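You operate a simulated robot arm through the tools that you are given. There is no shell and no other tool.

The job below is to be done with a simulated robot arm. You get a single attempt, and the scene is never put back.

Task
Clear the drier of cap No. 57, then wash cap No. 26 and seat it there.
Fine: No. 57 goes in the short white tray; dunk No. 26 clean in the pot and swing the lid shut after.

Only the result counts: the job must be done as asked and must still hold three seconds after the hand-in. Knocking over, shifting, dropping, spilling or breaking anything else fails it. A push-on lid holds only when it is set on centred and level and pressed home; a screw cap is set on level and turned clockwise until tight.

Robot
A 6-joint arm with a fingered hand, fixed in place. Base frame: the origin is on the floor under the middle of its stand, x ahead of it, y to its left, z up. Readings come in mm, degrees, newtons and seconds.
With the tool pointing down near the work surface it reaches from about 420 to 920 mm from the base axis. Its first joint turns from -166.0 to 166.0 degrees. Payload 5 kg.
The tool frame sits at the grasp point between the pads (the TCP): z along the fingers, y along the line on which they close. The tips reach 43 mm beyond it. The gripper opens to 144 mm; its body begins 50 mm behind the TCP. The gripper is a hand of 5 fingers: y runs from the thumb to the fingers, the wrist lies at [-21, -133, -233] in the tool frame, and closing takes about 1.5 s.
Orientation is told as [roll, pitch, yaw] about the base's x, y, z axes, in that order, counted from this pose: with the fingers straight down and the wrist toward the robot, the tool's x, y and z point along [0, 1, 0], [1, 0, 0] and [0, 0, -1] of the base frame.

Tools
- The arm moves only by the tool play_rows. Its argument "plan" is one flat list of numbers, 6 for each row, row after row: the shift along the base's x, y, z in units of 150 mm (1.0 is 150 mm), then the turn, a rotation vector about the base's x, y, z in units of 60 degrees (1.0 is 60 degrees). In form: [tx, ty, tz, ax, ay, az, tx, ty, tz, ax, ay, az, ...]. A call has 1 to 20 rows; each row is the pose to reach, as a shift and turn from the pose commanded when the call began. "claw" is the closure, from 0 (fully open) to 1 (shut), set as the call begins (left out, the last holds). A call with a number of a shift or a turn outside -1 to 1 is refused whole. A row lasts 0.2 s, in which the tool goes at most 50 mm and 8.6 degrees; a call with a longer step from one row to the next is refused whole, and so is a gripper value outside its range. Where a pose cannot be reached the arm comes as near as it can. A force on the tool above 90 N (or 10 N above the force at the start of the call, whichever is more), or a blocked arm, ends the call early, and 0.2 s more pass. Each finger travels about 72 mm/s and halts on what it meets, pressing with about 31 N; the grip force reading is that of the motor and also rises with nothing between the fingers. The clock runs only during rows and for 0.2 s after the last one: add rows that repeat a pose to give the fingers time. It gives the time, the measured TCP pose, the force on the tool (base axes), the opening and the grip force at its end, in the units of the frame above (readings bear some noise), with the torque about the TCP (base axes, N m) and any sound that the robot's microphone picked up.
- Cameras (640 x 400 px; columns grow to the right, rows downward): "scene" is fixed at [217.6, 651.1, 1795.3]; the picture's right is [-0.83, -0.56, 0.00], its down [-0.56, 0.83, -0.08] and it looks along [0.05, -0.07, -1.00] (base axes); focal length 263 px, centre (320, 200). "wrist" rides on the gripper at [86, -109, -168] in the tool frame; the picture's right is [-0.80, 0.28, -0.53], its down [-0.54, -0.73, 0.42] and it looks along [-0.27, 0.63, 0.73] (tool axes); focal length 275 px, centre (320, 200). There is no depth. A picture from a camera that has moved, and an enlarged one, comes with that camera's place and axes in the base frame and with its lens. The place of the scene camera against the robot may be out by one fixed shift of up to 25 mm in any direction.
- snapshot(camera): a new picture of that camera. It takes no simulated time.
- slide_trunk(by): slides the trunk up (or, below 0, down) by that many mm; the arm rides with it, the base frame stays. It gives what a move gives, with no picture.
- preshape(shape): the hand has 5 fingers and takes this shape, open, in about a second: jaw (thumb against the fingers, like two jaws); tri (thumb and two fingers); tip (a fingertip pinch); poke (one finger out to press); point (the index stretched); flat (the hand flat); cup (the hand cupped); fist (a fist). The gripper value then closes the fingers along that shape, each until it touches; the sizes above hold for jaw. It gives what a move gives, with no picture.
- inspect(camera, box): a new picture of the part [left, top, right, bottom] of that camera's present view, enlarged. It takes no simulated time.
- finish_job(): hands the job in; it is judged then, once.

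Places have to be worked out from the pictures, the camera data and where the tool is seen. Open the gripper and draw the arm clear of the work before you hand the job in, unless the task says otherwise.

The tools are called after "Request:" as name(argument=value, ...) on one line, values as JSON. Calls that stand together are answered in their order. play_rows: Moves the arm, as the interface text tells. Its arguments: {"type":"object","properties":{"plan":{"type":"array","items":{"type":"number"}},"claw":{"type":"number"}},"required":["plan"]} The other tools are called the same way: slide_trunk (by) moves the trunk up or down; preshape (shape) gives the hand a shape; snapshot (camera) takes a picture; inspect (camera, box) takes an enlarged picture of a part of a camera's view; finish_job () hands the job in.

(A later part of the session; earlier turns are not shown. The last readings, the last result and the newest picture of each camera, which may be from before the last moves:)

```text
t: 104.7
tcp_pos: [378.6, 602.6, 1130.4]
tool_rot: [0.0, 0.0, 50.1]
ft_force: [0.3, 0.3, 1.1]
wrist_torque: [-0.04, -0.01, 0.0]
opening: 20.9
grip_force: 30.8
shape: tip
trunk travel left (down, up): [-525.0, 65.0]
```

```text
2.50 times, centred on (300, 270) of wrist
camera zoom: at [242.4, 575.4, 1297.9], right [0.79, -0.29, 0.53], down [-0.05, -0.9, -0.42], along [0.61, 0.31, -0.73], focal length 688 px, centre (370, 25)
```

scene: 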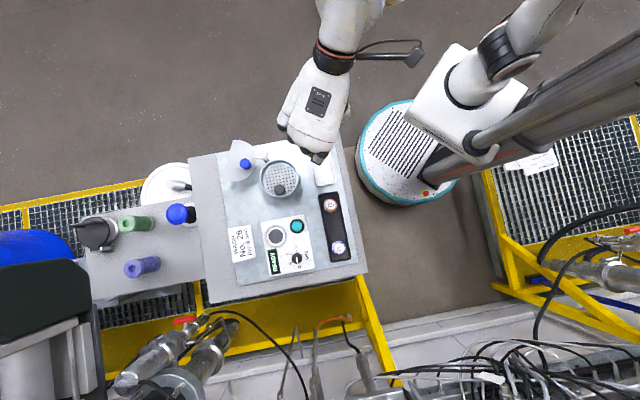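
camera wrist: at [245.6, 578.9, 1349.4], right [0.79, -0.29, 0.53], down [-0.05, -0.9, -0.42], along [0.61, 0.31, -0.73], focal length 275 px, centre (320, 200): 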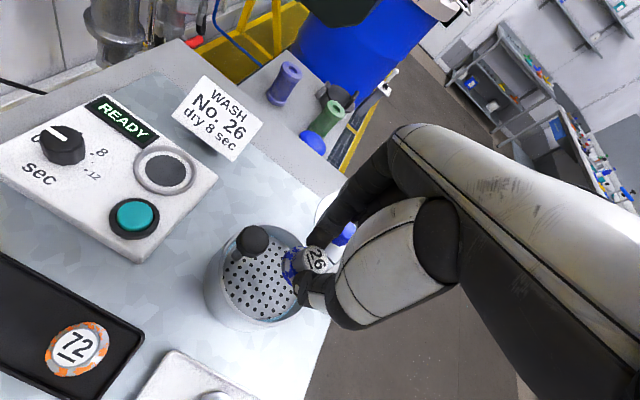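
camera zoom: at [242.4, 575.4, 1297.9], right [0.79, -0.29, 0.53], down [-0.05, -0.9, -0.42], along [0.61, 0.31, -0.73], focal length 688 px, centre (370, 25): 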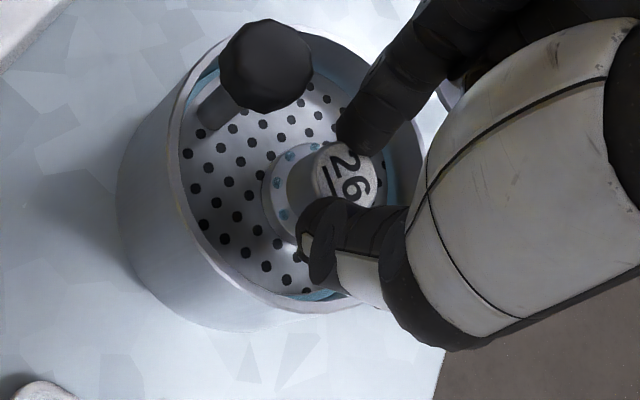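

Cap 26 is gripped (20.9 mm, 31 N). I lift it out of the pot and carry it over to above the drier seat, turning back to yaw 100.

Request:
play_rows(plan=[0, 0, 0.02, 0, 0, 0, 0, 0, 0.06, 0, 0, 0, 0, 0, 0.14, 0, 0, 0, 0, 0, 0.26, 0, 0, 0, 0, 0, 0.4, 0, 0, 0, 0, 0, 0.55, 0, 0, 0, 0, 0, 0.65, 0, 0, 0, 0, 0, 0.65, 0, 0, 0])

Request:
play_rows(plan=[-0.05, 0.09, 0, 0, 0, 0.08, -0.1, 0.19, 0, 0, 0, 0.17, -0.16, 0.29, 0, 0, 0, 0.25, -0.21, 0.39, 0, 0, 0, 0.33, -0.27, 0.49, 0, 0, 0, 0.42, -0.32, 0.59, 0, 0, 0, 0.5, -0.38, 0.69, 0, 0, 0, 0.58, -0.43, 0.79, 0, 0, 0, 0.67, -0.49, 0.89, 0, 0, 0, 0.75, -0.545, 0.975, 0, 0, 0, 0.8333, -0.545, 0.975, 0, 0, 0, 0.8333])

Request:
snapshot(camera="wrist")

Request:
inspect(camera="wrist", box=[200, 200, 380, 350])

```text
t: 106.5
tcp_pos: [379.6, 605.0, 1230.2]
tool_rot: [0.0, 0.0, 50.0]
ft_force: [0.5, 0.2, -1.6]
wrist_torque: [-0.01, -0.05, -0.01]
opening: 20.9
grip_force: 31.1
shape: tip
trunk travel left (down, up): [-525.0, 65.0]
```

```text
t: 108.9
tcp_pos: [294.7, 750.1, 1228.0]
tool_rot: [0.0, 0.0, 100.1]
ft_force: [-0.2, 1.0, -1.1]
wrist_torque: [-0.03, 0.01, 0.0]
opening: 20.9
grip_force: 30.8
shape: tip
trunk travel left (down, up): [-525.0, 65.0]
```

```text
taken
camera wrist: at [229.2, 628.8, 1395.9], right [0.73, 0.42, 0.53], down [0.66, -0.62, -0.42], along [0.15, 0.66, -0.73], focal length 275 px, centre (320, 200)
```

wrist: 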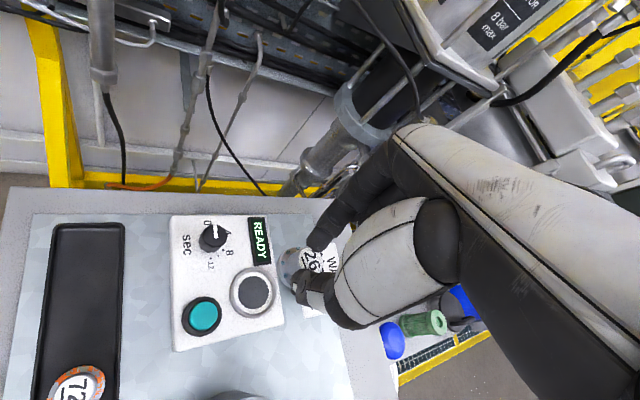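

```text
2.67 times, centred on (290, 275) of wrist
camera zoom: at [229.2, 628.8, 1395.9], right [0.73, 0.42, 0.53], down [0.66, -0.62, -0.42], along [0.15, 0.66, -0.73], focal length 734 px, centre (400, 0)
```

zoom: 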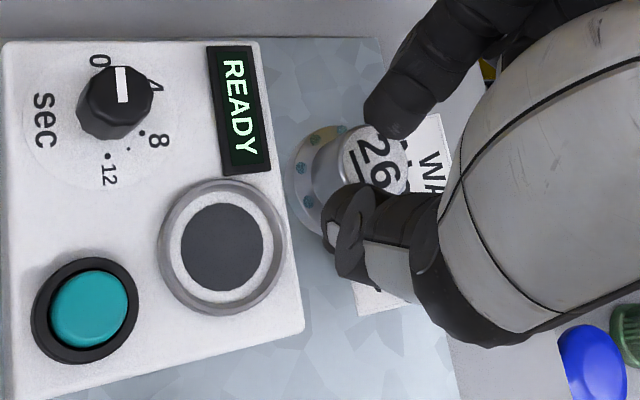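

The seat ring centre works out at about (296.8, 749) and the cap in hand is ~2 mm off the TCP axis, so I shift slightly in +x and descend to about 12 mm above seating height for a visual check.

Request:
play_rows(plan=[0.011, 0.001, -0.1, 0, 0, 0, 0.011, 0.001, -0.22, 0, 0, 0, 0.011, 0.001, -0.34, 0, 0, 0, 0.011, 0.001, -0.46, 0, 0, 0, 0.011, 0.001, -0.56, 0, 0, 0, 0.011, 0.001, -0.62, 0, 0, 0, 0.011, 0.001, -0.65, 0, 0, 0, 0.011, 0.001, -0.65, 0, 0, 0])

Request:
inspect(camera="wrist", box=[220, 200, 360, 330])

Request:
inspect(camera="scene", box=[240, 190, 320, 260])

```text
t: 110.7
tcp_pos: [296.9, 750.2, 1129.5]
tool_rot: [0.1, 0.0, 100.0]
ft_force: [-0.5, -0.2, -1.3]
wrist_torque: [-0.01, -0.02, -0.01]
opening: 21.2
grip_force: 31.0
shape: tip
trunk travel left (down, up): [-525.0, 65.0]
```

```text
3.08 times, centred on (290, 265) of wrist
camera zoom: at [231.0, 628.0, 1298.1], right [0.73, 0.42, 0.53], down [0.66, -0.62, -0.42], along [0.15, 0.66, -0.73], focal length 847 px, centre (412, 0)
```

zoom: 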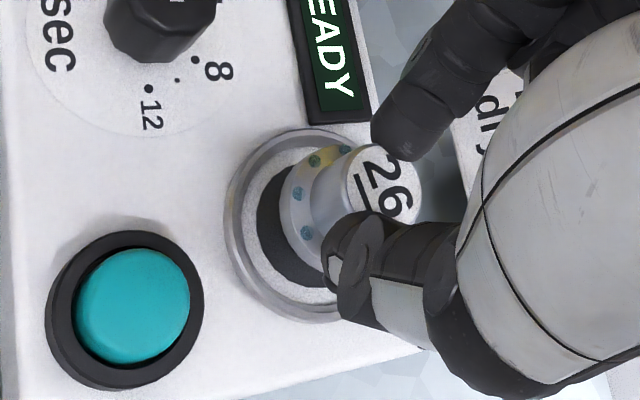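

```text
5.71 times, centred on (280, 225) of scene
camera zoom: at [217.6, 651.1, 1795.3], right [-0.83, -0.56, 0.0], down [-0.56, 0.83, -0.08], along [0.05, -0.07, -1.0], focal length 1503 px, centre (549, 57)
```

zoom: 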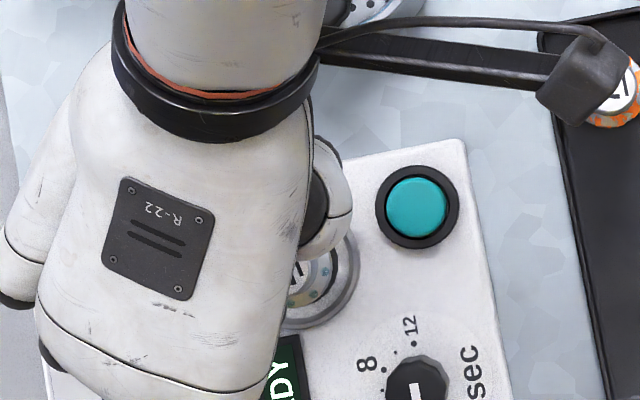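

The cap's skirt sits concentrically over the seat ring in the view. I lower the last stretch in small steps, watching for contact near z 1118.

Request:
play_rows(plan=[0, 0, -0.02, 0, 0, 0, 0, 0, -0.04, 0, 0, 0, 0, 0, -0.06, 0, 0, 0, 0, 0, -0.06, 0, 0, 0])

Request:
play_rows(plan=[0, 0, -0.007, 0, 0, 0, 0, 0, -0.014, 0, 0, 0, 0, 0, -0.014, 0, 0, 0])

Request:
inspect(camera="wrist", box=[220, 200, 360, 330])

```text
t: 111.7
tcp_pos: [297.9, 750.2, 1120.9]
tool_rot: [0.0, 0.0, 100.0]
ft_force: [-1.0, 0.1, -1.4]
wrist_torque: [0.01, 0.0, 0.02]
opening: 21.1
grip_force: 30.8
shape: tip
trunk travel left (down, up): [-525.0, 65.0]
```

```text
t: 112.5
tcp_pos: [298.2, 751.1, 1119.5]
tool_rot: [-0.1, 0.1, 100.1]
ft_force: [0.5, 0.3, -1.5]
wrist_torque: [0.0, -0.01, -0.01]
opening: 21.0
grip_force: 31.2
shape: tip
trunk travel left (down, up): [-525.0, 65.0]
```

```text
3.08 times, centred on (290, 265) of wrist
camera zoom: at [232.1, 628.4, 1287.3], right [0.73, 0.42, 0.53], down [0.66, -0.62, -0.42], along [0.15, 0.66, -0.73], focal length 847 px, centre (412, 0)
```

zoom: 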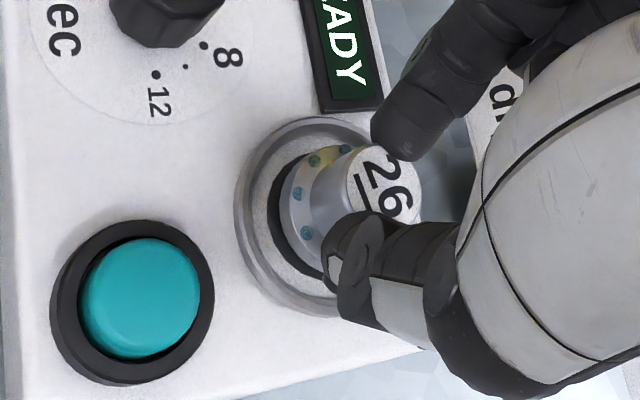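

Still no contact at z ≈ 1119; skirt stays well centred in the ring. I continue down in small steps.

Request:
play_rows(plan=[0, 0, -0.005, 0, 0, 0, 0, 0, -0.01, 0, 0, 0, 0, 0, -0.01, 0, 0, 0])

Request:
play_rows(plan=[0, 0, -0.005, 0, 0, 0, 0, 0, -0.01, 0, 0, 0, 0, 0, -0.01, 0, 0, 0])

Request:
play_rows(plan=[0, 0, -0.005, 0, 0, 0, 0, 0, -0.01, 0, 0, 0, 0, 0, -0.01, 0, 0, 0])

```text
t: 113.3
tcp_pos: [298.1, 750.1, 1118.5]
tool_rot: [0.0, 0.0, 100.1]
ft_force: [0.5, -0.3, -0.6]
wrist_torque: [-0.01, 0.04, 0.02]
opening: 21.1
grip_force: 31.0
shape: tip
trunk travel left (down, up): [-525.0, 65.0]
```

```text
t: 114.1
tcp_pos: [298.6, 749.3, 1116.5]
tool_rot: [0.0, 0.0, 100.0]
ft_force: [-0.1, 0.3, -1.4]
wrist_torque: [0.01, -0.02, -0.01]
opening: 21.1
grip_force: 30.7
shape: tip
trunk travel left (down, up): [-525.0, 65.0]
```

```text
t: 114.9
tcp_pos: [297.8, 749.1, 1115.2]
tool_rot: [0.0, 0.0, 100.0]
ft_force: [-0.9, -0.8, 1.6]
wrist_torque: [-0.06, 0.02, 0.02]
opening: 21.0
grip_force: 30.8
shape: tip
trunk travel left (down, up): [-525.0, 65.0]
```

The force just turned positive (+1.6 N), suggesting first contact. One more small step to confirm.

Request:
play_rows(plan=[0, 0, -0.004, 0, 0, 0, 0, 0, -0.006, 0, 0, 0, 0, 0, -0.006, 0, 0, 0])

Request:
inspect(camera="wrist", box=[220, 200, 360, 330])

```text
t: 115.7
tcp_pos: [297.3, 750.5, 1115.2]
tool_rot: [0.0, -0.1, 100.1]
ft_force: [-1.7, 0.6, 5.9]
wrist_torque: [0.01, 0.01, -0.03]
opening: 21.4
grip_force: 30.9
shape: tip
trunk travel left (down, up): [-525.0, 65.0]
```

```text
3.08 times, centred on (290, 265) of wrist
camera zoom: at [232.3, 628.2, 1282.2], right [0.73, 0.42, 0.53], down [0.66, -0.62, -0.42], along [0.15, 0.66, -0.73], focal length 847 px, centre (412, 0)
```

zoom: 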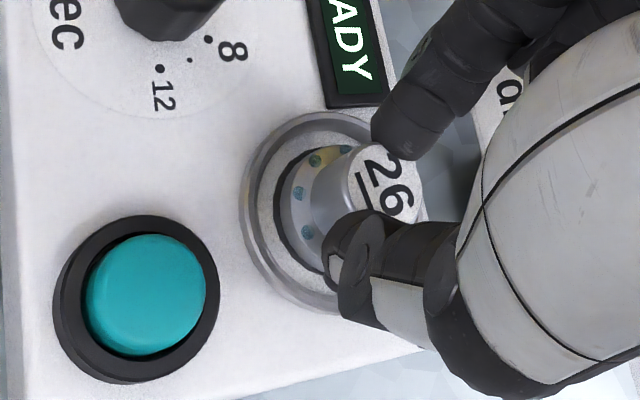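

Contact is confirmed (5.9 N) with the skirt concentric in the seat. I open the fingers, then look before rising.

Request:
play_rows(plan=[0, 0, 0.003, 0, 0, 0, 0, 0, 0.003, 0, 0, 0, 0, 0, 0.003, 0, 0, 0, 0, 0, 0.003, 0, 0, 0], claw=0.74)

Request:
inspect(camera="wrist", box=[220, 200, 360, 330])

```text
t: 116.7
tcp_pos: [297.9, 751.3, 1115.2]
tool_rot: [0.0, 0.0, 100.0]
ft_force: [0.1, -1.3, 0.9]
wrist_torque: [0.0, 0.02, -0.03]
opening: 37.3
grip_force: 0.1
shape: tip
trunk travel left (down, up): [-525.0, 65.0]
```

```text
3.08 times, centred on (290, 265) of wrist
camera zoom: at [232.5, 628.3, 1282.5], right [0.73, 0.42, 0.53], down [0.66, -0.62, -0.42], along [0.15, 0.66, -0.73], focal length 847 px, centre (412, 0)
```

zoom: 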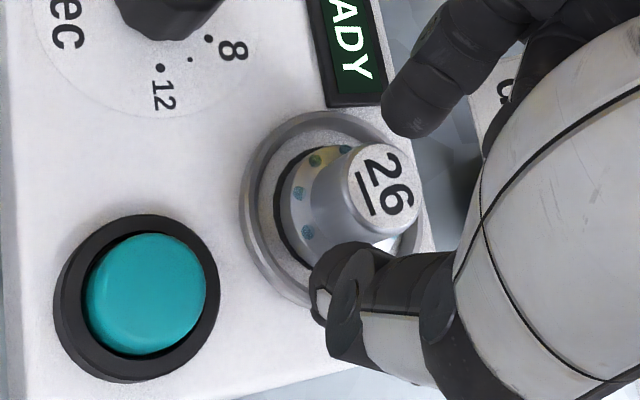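

The cap stands in the seat on its own. I rise straight up about 110 mm and inspect.

Request:
play_rows(plan=[0, 0, 0.04, 0, 0, 0, 0, 0, 0.12, 0, 0, 0, 0, 0, 0.25, 0, 0, 0, 0, 0, 0.4, 0, 0, 0, 0, 0, 0.57, 0, 0, 0, 0, 0, 0.73, 0, 0, 0, 0, 0, 0.73, 0, 0, 0])

Request:
inspect(camera="wrist", box=[180, 210, 340, 340])

Request:
snapshot(camera="scene")

```text
t: 118.3
tcp_pos: [298.1, 750.8, 1225.4]
tool_rot: [0.0, 0.1, 100.0]
ft_force: [-0.5, 0.6, 0.5]
wrist_torque: [0.0, 0.05, 0.02]
opening: 37.4
grip_force: 0.2
shape: tip
trunk travel left (down, up): [-525.0, 65.0]
```

```text
3.08 times, centred on (260, 275) of wrist
camera zoom: at [231.5, 629.0, 1391.8], right [0.73, 0.42, 0.53], down [0.66, -0.62, -0.42], along [0.15, 0.66, -0.73], focal length 847 px, centre (505, -31)
```

zoom: 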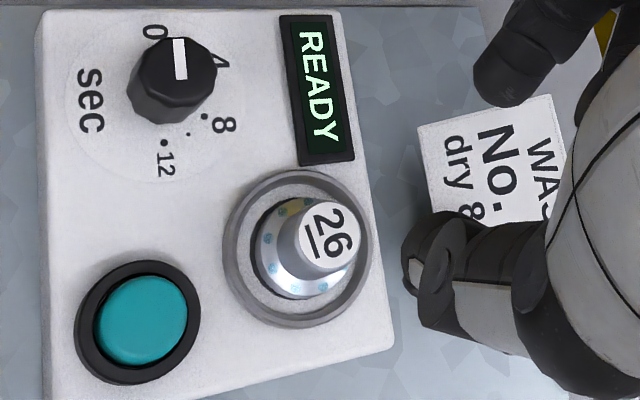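

```text
taken
```

scene: 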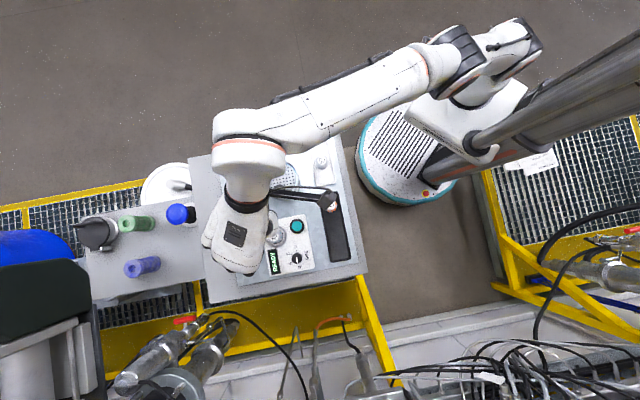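

Cap 26 sits level in the seat ring. Now for the lid: I move the hand at height to the +x side to see the lid, its post and knob clearly.

Request:
play_rows(plan=[0.1, -0.09, 0.03, 0, 0, 0, 0.22, -0.18, 0.05, 0, 0, 0, 0.34, -0.28, 0.05, 0, 0, 0, 0.46, -0.38, 0.05, 0, 0, 0, 0.58, -0.48, 0.05, 0, 0, 0, 0.7, -0.58, 0.05, 0, 0, 0, 0.82, -0.68, 0.05, 0, 0, 0, 0.94, -0.78, 0.05, 0, 0, 0, 1.0, -0.83, 0.05, 0, 0, 0, 1.0, -0.83, 0.05, 0, 0, 0])

Request:
snapshot(camera="wrist")

Request:
inspect(camera="scene", box=[220, 120, 340, 280])

```text
t: 120.5
tcp_pos: [448.8, 625.9, 1231.2]
tool_rot: [0.0, -0.1, 100.1]
ft_force: [-0.1, -0.6, -1.3]
wrist_torque: [-0.02, -0.02, 0.01]
opening: 37.7
grip_force: 0.1
shape: tip
trunk travel left (down, up): [-525.0, 65.0]
```

```text
taken
camera wrist: at [382.5, 503.6, 1399.0], right [0.73, 0.42, 0.53], down [0.66, -0.62, -0.42], along [0.15, 0.66, -0.73], focal length 275 px, centre (320, 200)
```

wrist: 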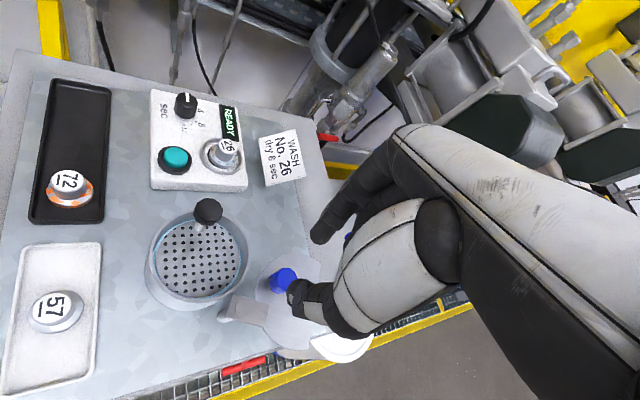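

```text
2.50 times, centred on (280, 200) of scene
camera zoom: at [217.6, 651.1, 1795.3], right [-0.83, -0.56, 0.0], down [-0.56, 0.83, -0.08], along [0.05, -0.07, -1.0], focal length 658 px, centre (420, 200)
```

zoom: 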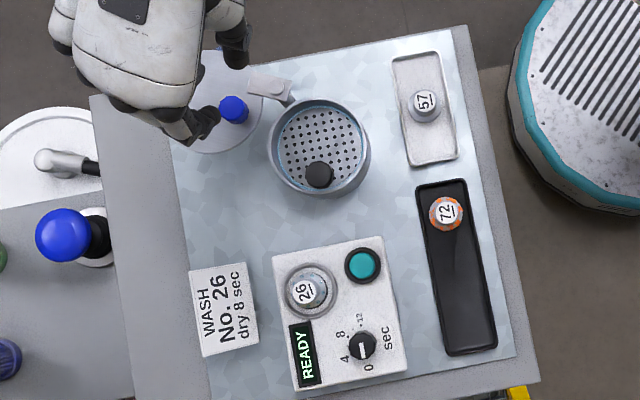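

The scene picture shows 57 in the white tray, 26 in the drier and the lid open beside its post. I enlarge the wrist view of the lid and pivot.

Request:
inspect(camera="wrist", box=[200, 220, 370, 370])

Request:
inspect(camera="scene", box=[225, 125, 305, 195])

```text
2.67 times, centred on (285, 295) of wrist
camera zoom: at [382.5, 503.6, 1399.0], right [0.73, 0.42, 0.53], down [0.66, -0.62, -0.42], along [0.15, 0.66, -0.73], focal length 734 px, centre (413, -53)
```

zoom: 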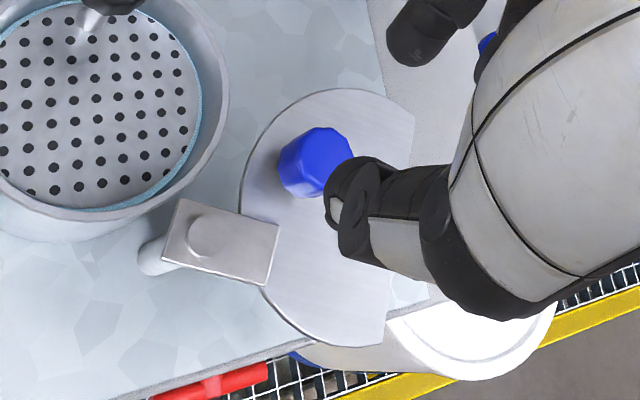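

```text
5.71 times, centred on (265, 160) of scene
camera zoom: at [217.6, 651.1, 1795.3], right [-0.83, -0.56, 0.0], down [-0.56, 0.83, -0.08], along [0.05, -0.07, -1.0], focal length 1503 px, centre (634, 429)
```

zoom: 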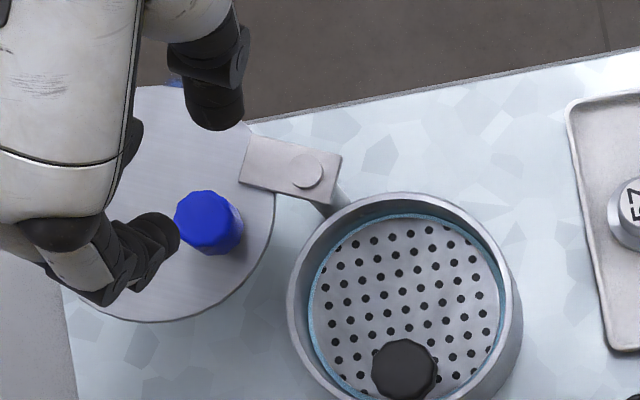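

I need an unobstructed look at the whole lid to understand how it swings relative to the plunger stem. I draw the hand back toward the robot and enlarge the scene view.

Request:
play_rows(plan=[-0.06, -0.12, 0.02, 0, 0, 0, -0.16, -0.24, 0.05, 0, 0, 0, -0.28, -0.36, 0.05, 0, 0, 0, -0.4, -0.48, 0.05, 0, 0, 0, -0.52, -0.6, 0.05, 0, 0, 0, -0.64, -0.7, 0.05, 0, 0, 0, -0.76, -0.78, 0.05, 0, 0, 0, -0.8, -0.8, 0.05, 0, 0, 0])

Request:
inspect(camera="scene", box=[225, 125, 305, 205])

Request:
snapshot(camera="wrist")

```text
t: 122.3
tcp_pos: [330.0, 505.5, 1240.6]
tool_rot: [0.1, 0.0, 99.9]
ft_force: [-0.5, -0.6, 0.3]
wrist_torque: [0.01, -0.02, 0.02]
opening: 37.8
grip_force: 0.0
shape: tip
trunk travel left (down, up): [-525.0, 65.0]
```

```text
5.00 times, centred on (265, 165) of scene
camera zoom: at [217.6, 651.1, 1795.3], right [-0.83, -0.56, 0.0], down [-0.56, 0.83, -0.08], along [0.05, -0.07, -1.0], focal length 1315 px, centre (595, 375)
```

zoom: 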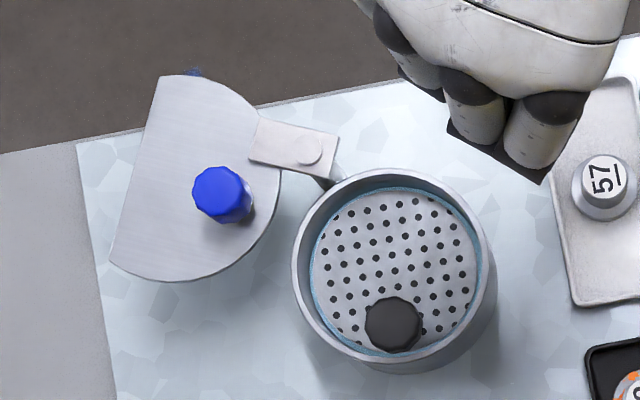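

```text
taken
camera wrist: at [263.7, 384.5, 1407.5], right [0.73, 0.42, 0.53], down [0.66, -0.62, -0.42], along [0.15, 0.66, -0.73], focal length 275 px, centre (320, 200)
```

wrist: 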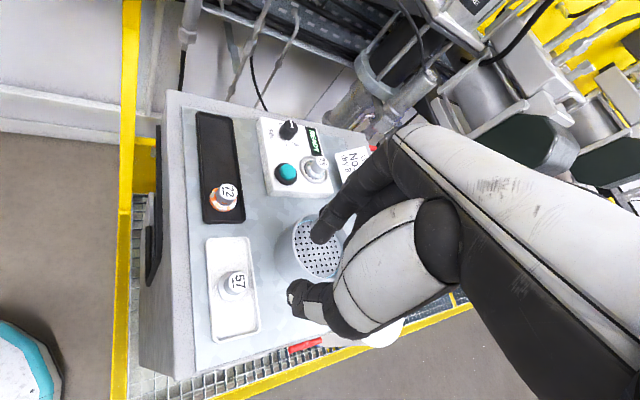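

The lid's cut-off side and its pivot (≈(442, 588)) show it must swing about 113° counter-clockwise over the pot, with its knob on a ~50 mm radius from (460, 635). I'll straddle the blue knob loosely with the pinch (index behind, thumb ahead), so first I move above it while turning the hand.

Request:
play_rows(plan=[0.04, 0.04, 0, 0, 0, -0.1, 0.08, 0.08, 0, 0, 0, -0.2, 0.12, 0.12, 0, 0, 0, -0.3, 0.16, 0.16, 0, 0, 0, -0.4, 0.2, 0.2, 0, 0, 0, -0.5, 0.25, 0.25, 0, 0, 0, -0.6, 0.3, 0.3, 0, 0, 0, -0.7, 0.35, 0.35, 0, 0, 0, -0.8, 0.4, 0.4, 0, 0, 0, -0.9, 0.43, 0.43, 0, 0, 0, -1.0], claw=0.7)

Request:
play_rows(plan=[0.04, 0.04, 0, 0, 0, -0.1, 0.08, 0.08, 0, 0, 0, -0.2, 0.12, 0.12, 0, 0, 0, -0.3, 0.16, 0.16, 0, 0, 0, -0.4, 0.2, 0.2, 0, 0, 0, -0.5, 0.25, 0.25, 0, 0, 0, -0.6, 0.3, 0.3, 0, 0, 0, -0.7, 0.35, 0.35, 0, 0, 0, -0.8, 0.4, 0.4, 0, 0, 0, -0.9, 0.44, 0.434, 0, 0, 0, -1.0, 0.44, 0.434, 0, 0, 0, -1.0])

Request:
snapshot(camera="wrist")

Request:
inspect(camera="scene", box=[205, 105, 325, 205])

```text
t: 124.5
tcp_pos: [393.7, 569.6, 1239.8]
tool_rot: [0.0, 0.0, 39.9]
ft_force: [0.5, 0.1, 0.1]
wrist_torque: [0.02, 0.02, -0.03]
opening: 42.8
grip_force: 0.1
shape: tip
trunk travel left (down, up): [-525.0, 65.0]
```

```text
t: 126.9
tcp_pos: [439.4, 618.6, 1220.4]
tool_rot: [0.2, 0.0, -20.0]
ft_force: [-1.1, -0.6, 0.4]
wrist_torque: [0.05, 0.0, 0.01]
opening: 43.0
grip_force: 0.1
shape: tip
out of reach, approached as far as the arm can: row 9, 10, 11
trunk travel left (down, up): [-525.0, 65.0]
```

```text
taken
camera wrist: at [365.8, 735.8, 1388.1], right [-0.01, -0.85, 0.53], down [-0.87, -0.26, -0.42], along [0.5, -0.46, -0.73], focal length 275 px, centre (320, 200)
```

wrist: 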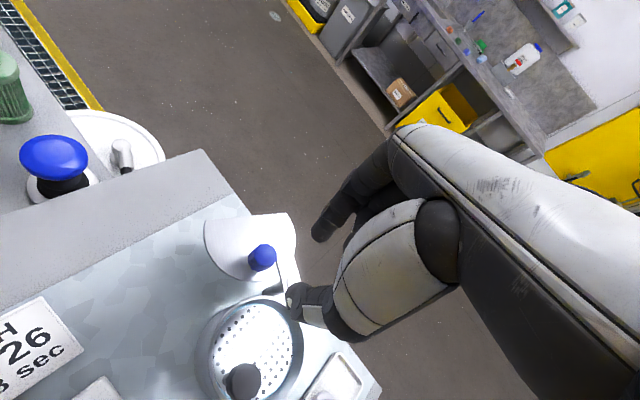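

```text
4.00 times, centred on (265, 155) of scene
camera zoom: at [217.6, 651.1, 1795.3], right [-0.83, -0.56, 0.0], down [-0.56, 0.83, -0.08], along [0.05, -0.07, -1.0], focal length 1052 px, centre (540, 380)
```

zoom: 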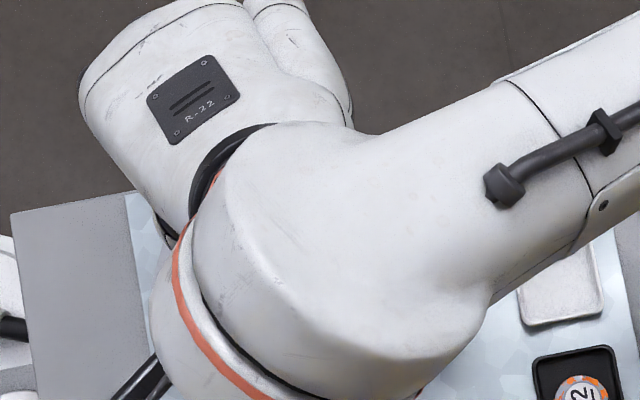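

That yaw is at the arm's limit here. I use a milder yaw of about 20° instead and centre the hand above the blue knob.

Request:
play_rows(plan=[0, 0, 0, 0, 0, 0.1, 0, 0, 0, 0, 0, 0.2, 0.02, 0.01, 0, 0, 0, 0.3, 0.05, 0.03, 0, 0, 0, 0.4, 0.08, 0.06, 0, 0, 0, 0.5, 0.11, 0.09, -0.03, 0, 0, 0.6, 0.137, 0.109, -0.08, 0, 0, 0.667, 0.137, 0.109, -0.135, 0, 0, 0.667, 0.137, 0.109, -0.135, 0, 0, 0.667])

Request:
snapshot(camera="wrist")

Request:
inspect(camera="wrist", box=[200, 190, 380, 360])

```text
t: 128.9
tcp_pos: [461.7, 635.9, 1199.6]
tool_rot: [0.0, 0.0, 20.1]
ft_force: [0.9, 0.8, 0.4]
wrist_torque: [0.0, 0.0, -0.02]
opening: 42.7
grip_force: 0.0
shape: tip
trunk travel left (down, up): [-525.0, 65.0]
```

```text
taken
camera wrist: at [329.0, 679.5, 1366.7], right [0.54, -0.65, 0.53], down [-0.49, -0.76, -0.42], along [0.68, -0.04, -0.73], focal length 275 px, centre (320, 200)
```

wrist: 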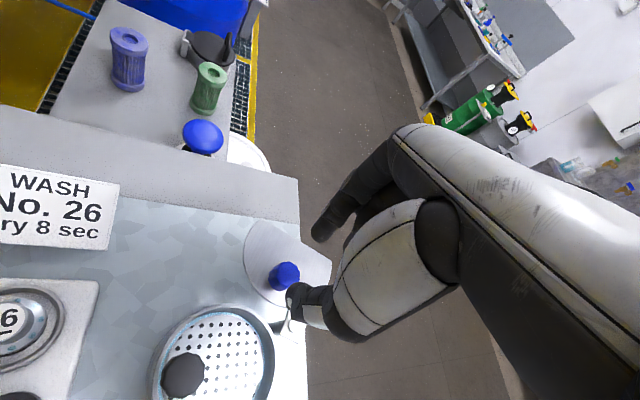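

```text
2.35 times, centred on (290, 275) of wrist
camera zoom: at [329.0, 679.5, 1366.7], right [0.54, -0.65, 0.53], down [-0.49, -0.76, -0.42], along [0.68, -0.04, -0.73], focal length 648 px, centre (391, 24)
```

zoom: 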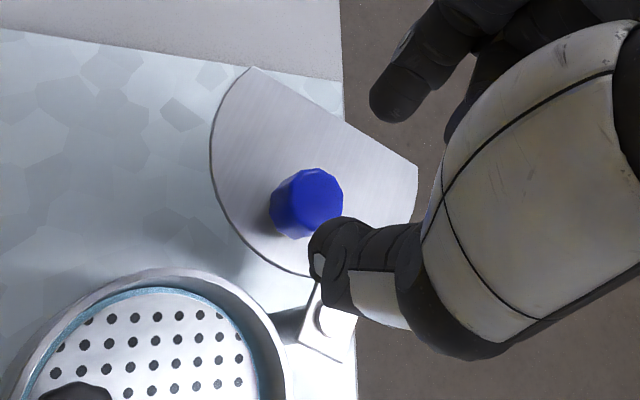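

The knob is centred under the pinch (within ~1.5 mm). I lower the open fingertips around it, to tips at about z 1110, just above the lid plate.

Request:
play_rows(plan=[0.004, 0, -0.06, 0, 0, 0, 0.004, 0, -0.12, 0, 0, 0, 0.004, 0, -0.18, 0, 0, 0, 0.004, 0, -0.23, 0, 0, 0, 0.004, 0, -0.27, 0, 0, 0, 0.004, 0, -0.31, 0, 0, 0, 0.004, 0, -0.31, 0, 0, 0])

Request:
inspect(camera="wrist", box=[200, 190, 380, 360])

```text
t: 130.5
tcp_pos: [461.3, 636.3, 1153.6]
tool_rot: [0.0, 0.0, 20.1]
ft_force: [-1.2, 0.8, -1.1]
wrist_torque: [0.0, 0.02, 0.02]
opening: 43.0
grip_force: 0.1
shape: tip
trunk travel left (down, up): [-525.0, 65.0]
```

```text
2.35 times, centred on (290, 275) of wrist
camera zoom: at [329.1, 679.4, 1320.8], right [0.54, -0.65, 0.53], down [-0.5, -0.76, -0.42], along [0.68, -0.04, -0.73], focal length 648 px, centre (391, 24)
```

zoom: 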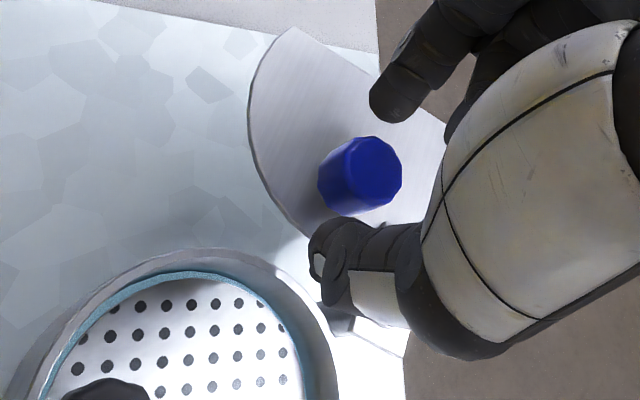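

The fingertips straddle the knob (top ≈ 1120, tips ≈ 1112). I lower 3 mm more and swing a first 24° along the arc, turning the hand with it, then check force and picture.

Request:
play_rows(plan=[0, 0, -0.02, 0, 0, 0, -0.0333, 0.0105, -0.02, 0, 0, 0.0633, -0.0673, 0.0174, -0.02, 0, 0, 0.1267, -0.102, 0.0207, -0.02, 0, 0, 0.19, -0.1367, 0.0205, -0.02, 0, 0, 0.2533, -0.1367, 0.0205, -0.02, 0, 0, 0.2533])

Request:
inspect(camera="wrist", box=[180, 180, 380, 360])

```text
t: 131.9
tcp_pos: [442.2, 639.9, 1148.9]
tool_rot: [0.1, 0.0, 35.3]
ft_force: [0.0, -0.1, 0.8]
wrist_torque: [-0.02, 0.0, 0.03]
opening: 42.8
grip_force: 0.0
shape: tip
trunk travel left (down, up): [-525.0, 65.0]
```

```text
2.22 times, centred on (280, 270) of wrist
camera zoom: at [303.0, 647.2, 1317.4], right [0.69, -0.49, 0.53], down [-0.28, -0.86, -0.42], along [0.67, 0.14, -0.73], focal length 612 px, centre (409, 44)
```

zoom: 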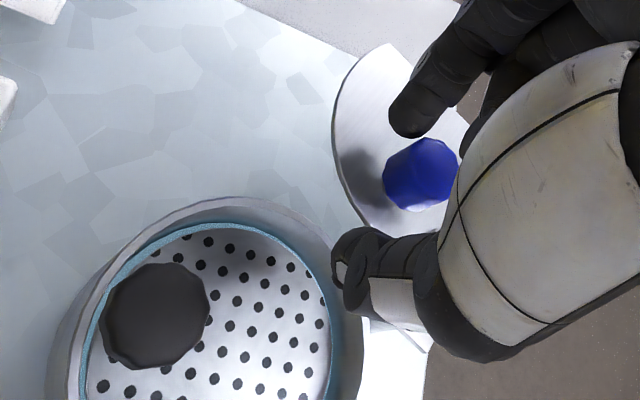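

The knob has slipped toward the side of the index because the hand is turned too far relative to the arc's tangent. I turn the hand back to about yaw 5° while re-centring on the knob at roughly (453, 636).

Request:
play_rows(plan=[0.0125, -0.0045, 0, 0, 0, -0.0833, 0.025, -0.009, 0, 0, 0, -0.1667, 0.0375, -0.0135, 0, 0, 0, -0.25, 0.05, -0.018, 0, 0, 0, -0.3333, 0.0625, -0.0225, 0, 0, 0, -0.4167, 0.075, -0.027, 0, 0, 0, -0.5, 0.075, -0.027, 0, 0, 0, -0.5])

Request:
inspect(camera="wrist", box=[180, 180, 380, 360])

```text
t: 133.5
tcp_pos: [451.1, 634.2, 1150.8]
tool_rot: [-0.1, 0.1, 5.2]
ft_force: [0.2, -0.1, -0.3]
wrist_torque: [0.0, -0.02, 0.01]
opening: 43.4
grip_force: 0.1
shape: tip
trunk travel left (down, up): [-525.0, 65.0]
```

```text
2.22 times, centred on (280, 270) of wrist
camera zoom: at [335.0, 710.8, 1317.5], right [0.35, -0.77, 0.53], down [-0.67, -0.61, -0.42], along [0.65, -0.21, -0.73], focal length 612 px, centre (409, 44)
```

zoom: 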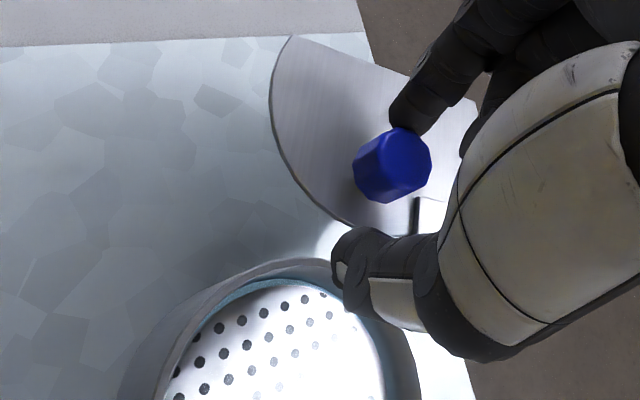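

The knob is now between the tips with the index touching its trailing side. I push along the arc for another ~24° and check.

Request:
play_rows(plan=[-0.0307, 0.014, 0, 0, 0, 0, -0.0643, 0.0153, 0, 0, 0, 0, -0.098, 0.0127, 0, 0, 0, 0, -0.1313, 0.0071, 0, 0, 0, 0, -0.1313, 0.0071, 0, 0, 0, 0])

Request:
inspect(camera="wrist", box=[180, 180, 380, 360])

```text
t: 134.7
tcp_pos: [431.4, 634.7, 1148.7]
tool_rot: [0.1, 0.0, 5.4]
ft_force: [-0.2, 1.0, -0.2]
wrist_torque: [-0.01, -0.03, 0.03]
opening: 43.2
grip_force: 0.1
shape: tip
trunk travel left (down, up): [-525.0, 65.0]
```

```text
2.22 times, centred on (280, 270) of wrist
camera zoom: at [315.8, 710.9, 1316.7], right [0.36, -0.77, 0.53], down [-0.67, -0.61, -0.42], along [0.65, -0.21, -0.73], focal length 612 px, centre (409, 44)
```

zoom: 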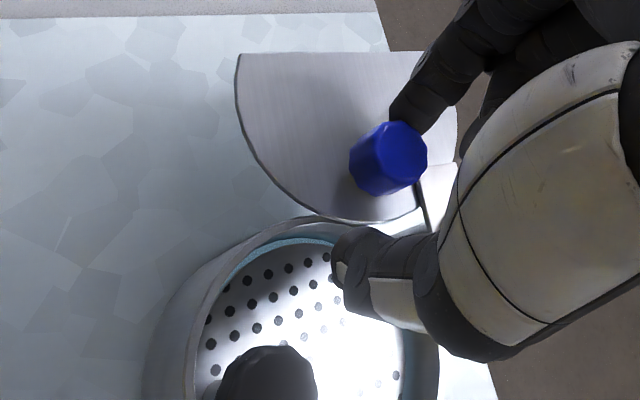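

The lid follows and swings freely (force ~1 N). I continue another 24° along the arc, now turning the hand with it.

Request:
play_rows(plan=[-0.0325, -0.0093, 0, 0, 0, 0.1, -0.0639, -0.022, 0, 0, 0, 0.2, -0.0938, -0.0379, 0, 0, 0, 0.3, -0.1219, -0.0569, 0, 0, 0, 0.4, -0.1219, -0.0569, 0, 0, 0, 0.4])

Request:
inspect(camera="wrist", box=[160, 160, 400, 400])

```text
t: 135.9
tcp_pos: [413.3, 626.2, 1150.3]
tool_rot: [-0.1, 0.0, 29.3]
ft_force: [0.2, 0.1, 0.3]
wrist_torque: [0.03, 0.0, 0.0]
opening: 43.1
grip_force: 0.0
shape: tip
trunk travel left (down, up): [-525.0, 65.0]
```

```text
1.67 times, centred on (280, 280) of wrist
camera zoom: at [276.8, 648.0, 1317.1], right [0.64, -0.55, 0.53], down [-0.37, -0.83, -0.42], along [0.68, 0.07, -0.73], focal length 459 px, centre (387, 67)
```

zoom: 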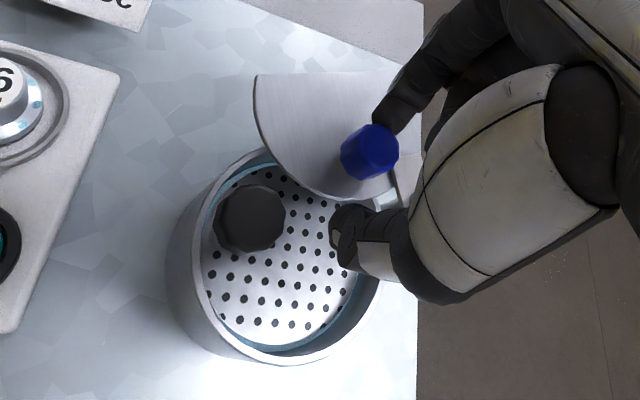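

The lid has turned about 50° and is moving freely, but its far corner will have to pass the plunger stem. I go on carefully in smaller stretches, watching force and picture.

Request:
play_rows(plan=[-0.0259, -0.0217, 0, 0, 0, 0.1, -0.0494, -0.0461, 0, 0, 0, 0.2, -0.0494, -0.0461, 0, 0, 0, 0.2])

Request:
inspect(camera="wrist", box=[160, 160, 400, 400])

```text
t: 136.7
tcp_pos: [407.6, 620.7, 1149.7]
tool_rot: [0.0, 0.0, 41.4]
ft_force: [0.2, 0.8, 0.4]
wrist_torque: [0.01, 0.01, 0.01]
opening: 43.4
grip_force: 0.1
shape: tip
trunk travel left (down, up): [-525.0, 65.0]
```

```text
1.67 times, centred on (280, 280) of wrist
camera zoom: at [267.9, 612.9, 1317.3], right [0.74, -0.41, 0.53], down [-0.19, -0.89, -0.42], along [0.65, 0.21, -0.73], focal length 459 px, centre (387, 67)
```

zoom: 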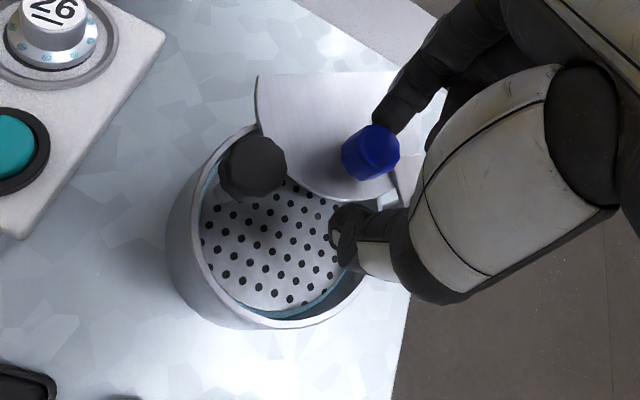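

The lid edge is nearing the stem under the black knob (gap about 8 mm by my estimate). I advance in 3° steps and watch for resistance.

Request:
play_rows(plan=[-0.0107, -0.0133, 0, 0, 0, 0.05, -0.0107, -0.0133, 0, 0, 0, 0.05])

Request:
play_rows(plan=[-0.0102, -0.0133, 0, 0, 0, 0.05, -0.0102, -0.0133, 0, 0, 0, 0.05])

Request:
inspect(camera="wrist", box=[180, 180, 340, 320])

```text
t: 137.3
tcp_pos: [405.1, 617.6, 1150.0]
tool_rot: [-0.1, 0.0, 44.4]
ft_force: [0.7, 0.1, 0.4]
wrist_torque: [0.04, -0.06, 0.01]
opening: 43.4
grip_force: 0.0
shape: tip
trunk travel left (down, up): [-525.0, 65.0]
```

```text
t: 137.9
tcp_pos: [404.7, 615.5, 1150.4]
tool_rot: [0.0, 0.0, 47.3]
ft_force: [0.4, -1.1, -1.1]
wrist_torque: [0.0, -0.03, 0.03]
opening: 43.0
grip_force: 0.1
shape: tip
trunk travel left (down, up): [-525.0, 65.0]
```

```text
2.86 times, centred on (260, 250) of wrist
camera zoom: at [266.6, 594.9, 1317.9], right [0.78, -0.33, 0.53], down [-0.09, -0.9, -0.42], along [0.62, 0.28, -0.73], focal length 786 px, centre (491, 57)
```

zoom: 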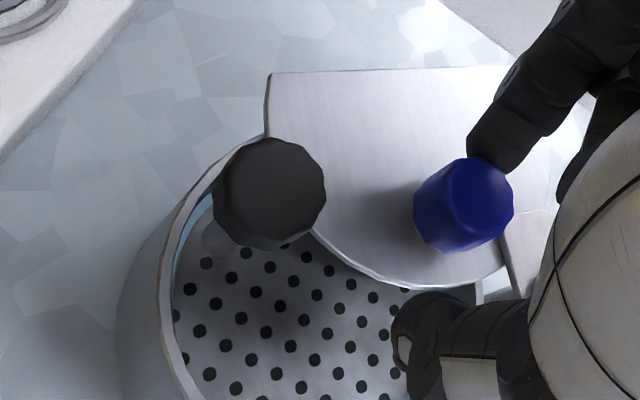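

Still free, and the lid is sliding beneath the black knob's level. I continue in 3° steps.

Request:
play_rows(plan=[-0.0096, -0.0138, 0, 0, 0, 0.05, -0.0096, -0.0138, 0, 0, 0, 0.05])

Request:
inspect(camera="wrist", box=[180, 180, 340, 320])

Request:
play_rows(plan=[-0.009, -0.0142, 0, 0, 0, 0.05, -0.009, -0.0142, 0, 0, 0, 0.05])

Request:
inspect(camera="wrist", box=[180, 180, 340, 320])

```text
t: 138.5
tcp_pos: [402.7, 614.2, 1149.6]
tool_rot: [0.0, 0.0, 50.2]
ft_force: [0.8, -0.3, 0.1]
wrist_torque: [0.0, 0.01, 0.04]
opening: 43.2
grip_force: 0.1
shape: tip
trunk travel left (down, up): [-525.0, 65.0]
```

```text
2.86 times, centred on (260, 250) of wrist
camera zoom: at [266.7, 586.0, 1317.6], right [0.79, -0.29, 0.53], down [-0.05, -0.9, -0.42], along [0.61, 0.31, -0.73], focal length 786 px, centre (491, 57)
```

zoom: 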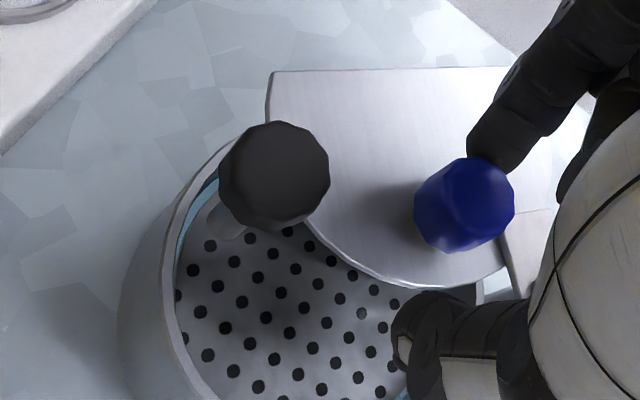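

```text
t: 139.1
tcp_pos: [402.0, 612.8, 1150.4]
tool_rot: [-0.1, 0.0, 53.2]
ft_force: [-0.2, -0.1, -0.3]
wrist_torque: [0.05, -0.02, -0.02]
opening: 43.0
grip_force: 0.1
shape: tip
trunk travel left (down, up): [-525.0, 65.0]
```

```text
2.86 times, centred on (260, 250) of wrist
camera zoom: at [267.3, 576.7, 1318.2], right [0.81, -0.25, 0.53], down [0.0, -0.91, -0.42], along [0.59, 0.34, -0.73], focal length 786 px, centre (491, 57)
```

zoom: 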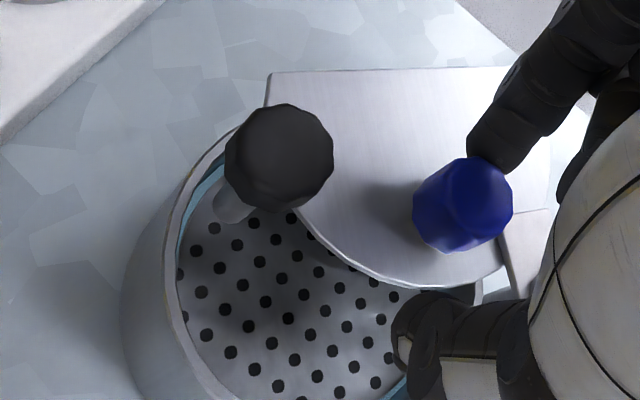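

The lid edge should now be about 2 mm from the stem by my estimate. I take 2° steps and watch for force.

Request:
play_rows(plan=[-0.0056, -0.0096, 0, 0, 0, 0.0333, -0.0056, -0.0096, 0, 0, 0, 0.0333])

Request:
play_rows(plan=[-0.0053, -0.0098, 0, 0, 0, 0.0333, -0.0053, -0.0098, 0, 0, 0, 0.0333])

Request:
inspect(camera="wrist", box=[180, 180, 340, 320])

```text
t: 139.7
tcp_pos: [401.7, 609.7, 1151.1]
tool_rot: [0.0, 0.0, 55.3]
ft_force: [0.5, 0.5, -0.2]
wrist_torque: [0.02, -0.03, -0.01]
opening: 43.5
grip_force: 0.0
shape: tip
trunk travel left (down, up): [-525.0, 65.0]
```

```text
t: 140.3
tcp_pos: [400.1, 609.0, 1150.3]
tool_rot: [0.1, 0.0, 57.4]
ft_force: [0.8, 0.0, -0.2]
wrist_torque: [-0.03, -0.03, -0.01]
opening: 43.4
grip_force: 0.0
shape: tip
trunk travel left (down, up): [-525.0, 65.0]
```

```text
2.86 times, centred on (260, 250) of wrist
camera zoom: at [269.0, 564.2, 1317.6], right [0.82, -0.19, 0.53], down [0.06, -0.9, -0.42], along [0.56, 0.38, -0.73], focal length 786 px, centre (491, 57)
```

zoom: 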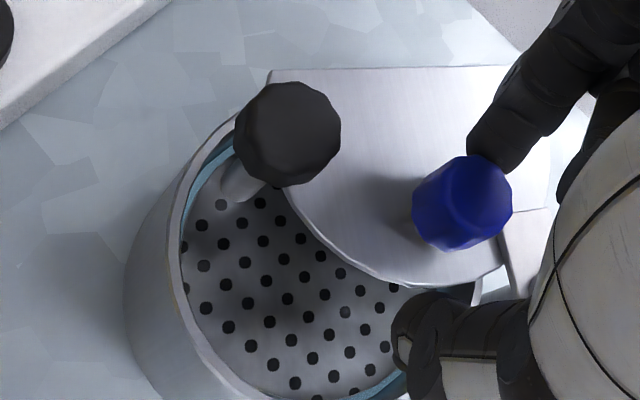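

No resistance yet although the stem should be right at the lid's edge. I continue with 2–3° steps.

Request:
play_rows(plan=[-0.0067, -0.0151, 0, 0, 0, 0.05, -0.0067, -0.0151, 0, 0, 0, 0.05])

Request:
inspect(camera="wrist", box=[180, 180, 340, 320])

Request:
inspect(camera="scene", box=[225, 125, 325, 205])

```text
t: 140.9
tcp_pos: [398.3, 606.3, 1149.9]
tool_rot: [0.0, 0.0, 60.3]
ft_force: [0.6, 0.8, -0.2]
wrist_torque: [0.0, -0.01, 0.03]
opening: 43.1
grip_force: 0.1
shape: tip
trunk travel left (down, up): [-525.0, 65.0]
```

```text
2.86 times, centred on (260, 250) of wrist
camera zoom: at [269.5, 554.7, 1318.1], right [0.83, -0.15, 0.53], down [0.11, -0.9, -0.42], along [0.54, 0.41, -0.73], focal length 786 px, centre (491, 57)
```

zoom: 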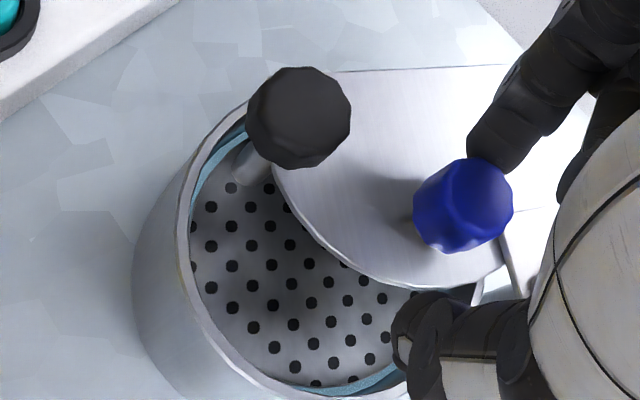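

```text
5.00 times, centred on (275, 165) of scene
camera zoom: at [217.6, 651.1, 1795.3], right [-0.83, -0.56, 0.0], down [-0.56, 0.83, -0.08], along [0.05, -0.07, -1.0], focal length 1315 px, centre (545, 375)
```

zoom: 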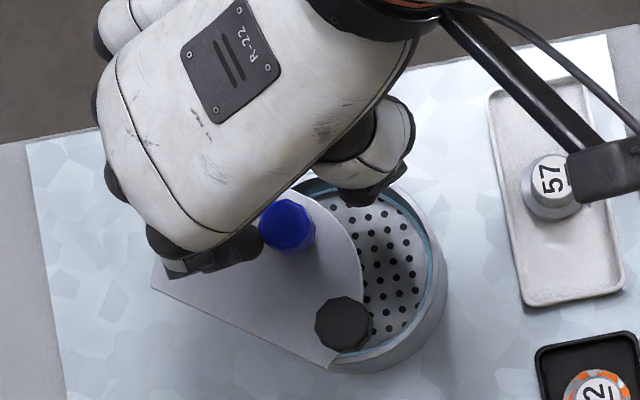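

By my reckoning the lid edge is at the stem now, still with no force. I continue in 2° steps, checking each.

Request:
play_rows(plan=[-0.0041, -0.0103, 0, 0, 0, 0.0333, -0.0041, -0.0103, 0, 0, 0, 0.0333])

Request:
play_rows(plan=[-0.0037, -0.0105, 0, 0, 0, 0.0333, -0.0037, -0.0105, 0, 0, 0, 0.0333])

Request:
inspect(camera="wrist", box=[180, 180, 340, 320])

Request:
inspect(camera="scene", box=[225, 125, 325, 205])

```text
t: 141.5
tcp_pos: [397.2, 603.9, 1150.2]
tool_rot: [-0.1, 0.0, 62.3]
ft_force: [-0.1, -1.2, -0.8]
wrist_torque: [0.03, 0.01, 0.0]
opening: 43.2
grip_force: 0.0
shape: tip
trunk travel left (down, up): [-525.0, 65.0]
```

```text
t: 142.1
tcp_pos: [397.6, 602.6, 1150.6]
tool_rot: [0.0, 0.0, 64.3]
ft_force: [0.0, -0.1, 0.0]
wrist_torque: [0.04, 0.0, 0.01]
opening: 43.0
grip_force: 0.0
shape: tip
trunk travel left (down, up): [-525.0, 65.0]
```

```text
2.86 times, centred on (260, 250) of wrist
camera zoom: at [271.8, 542.2, 1318.5], right [0.84, -0.09, 0.53], down [0.17, -0.89, -0.42], along [0.51, 0.45, -0.73], focal length 786 px, centre (491, 57)
```

zoom: 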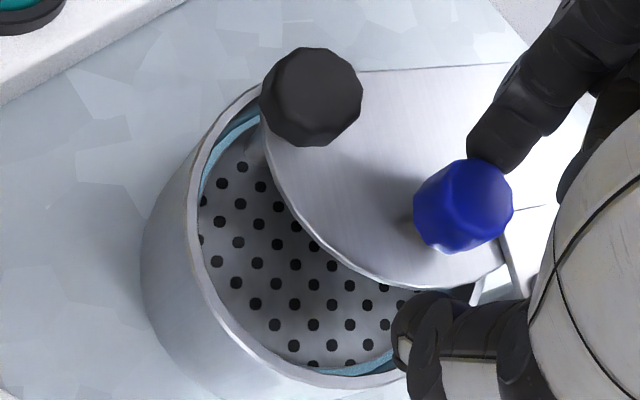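

```text
5.00 times, centred on (275, 165) of scene
camera zoom: at [217.6, 651.1, 1795.3], right [-0.83, -0.56, 0.0], down [-0.56, 0.83, -0.08], along [0.05, -0.07, -1.0], focal length 1315 px, centre (545, 375)
```

zoom: 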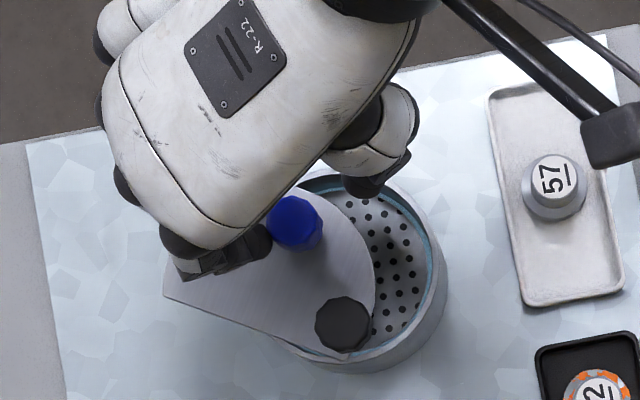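

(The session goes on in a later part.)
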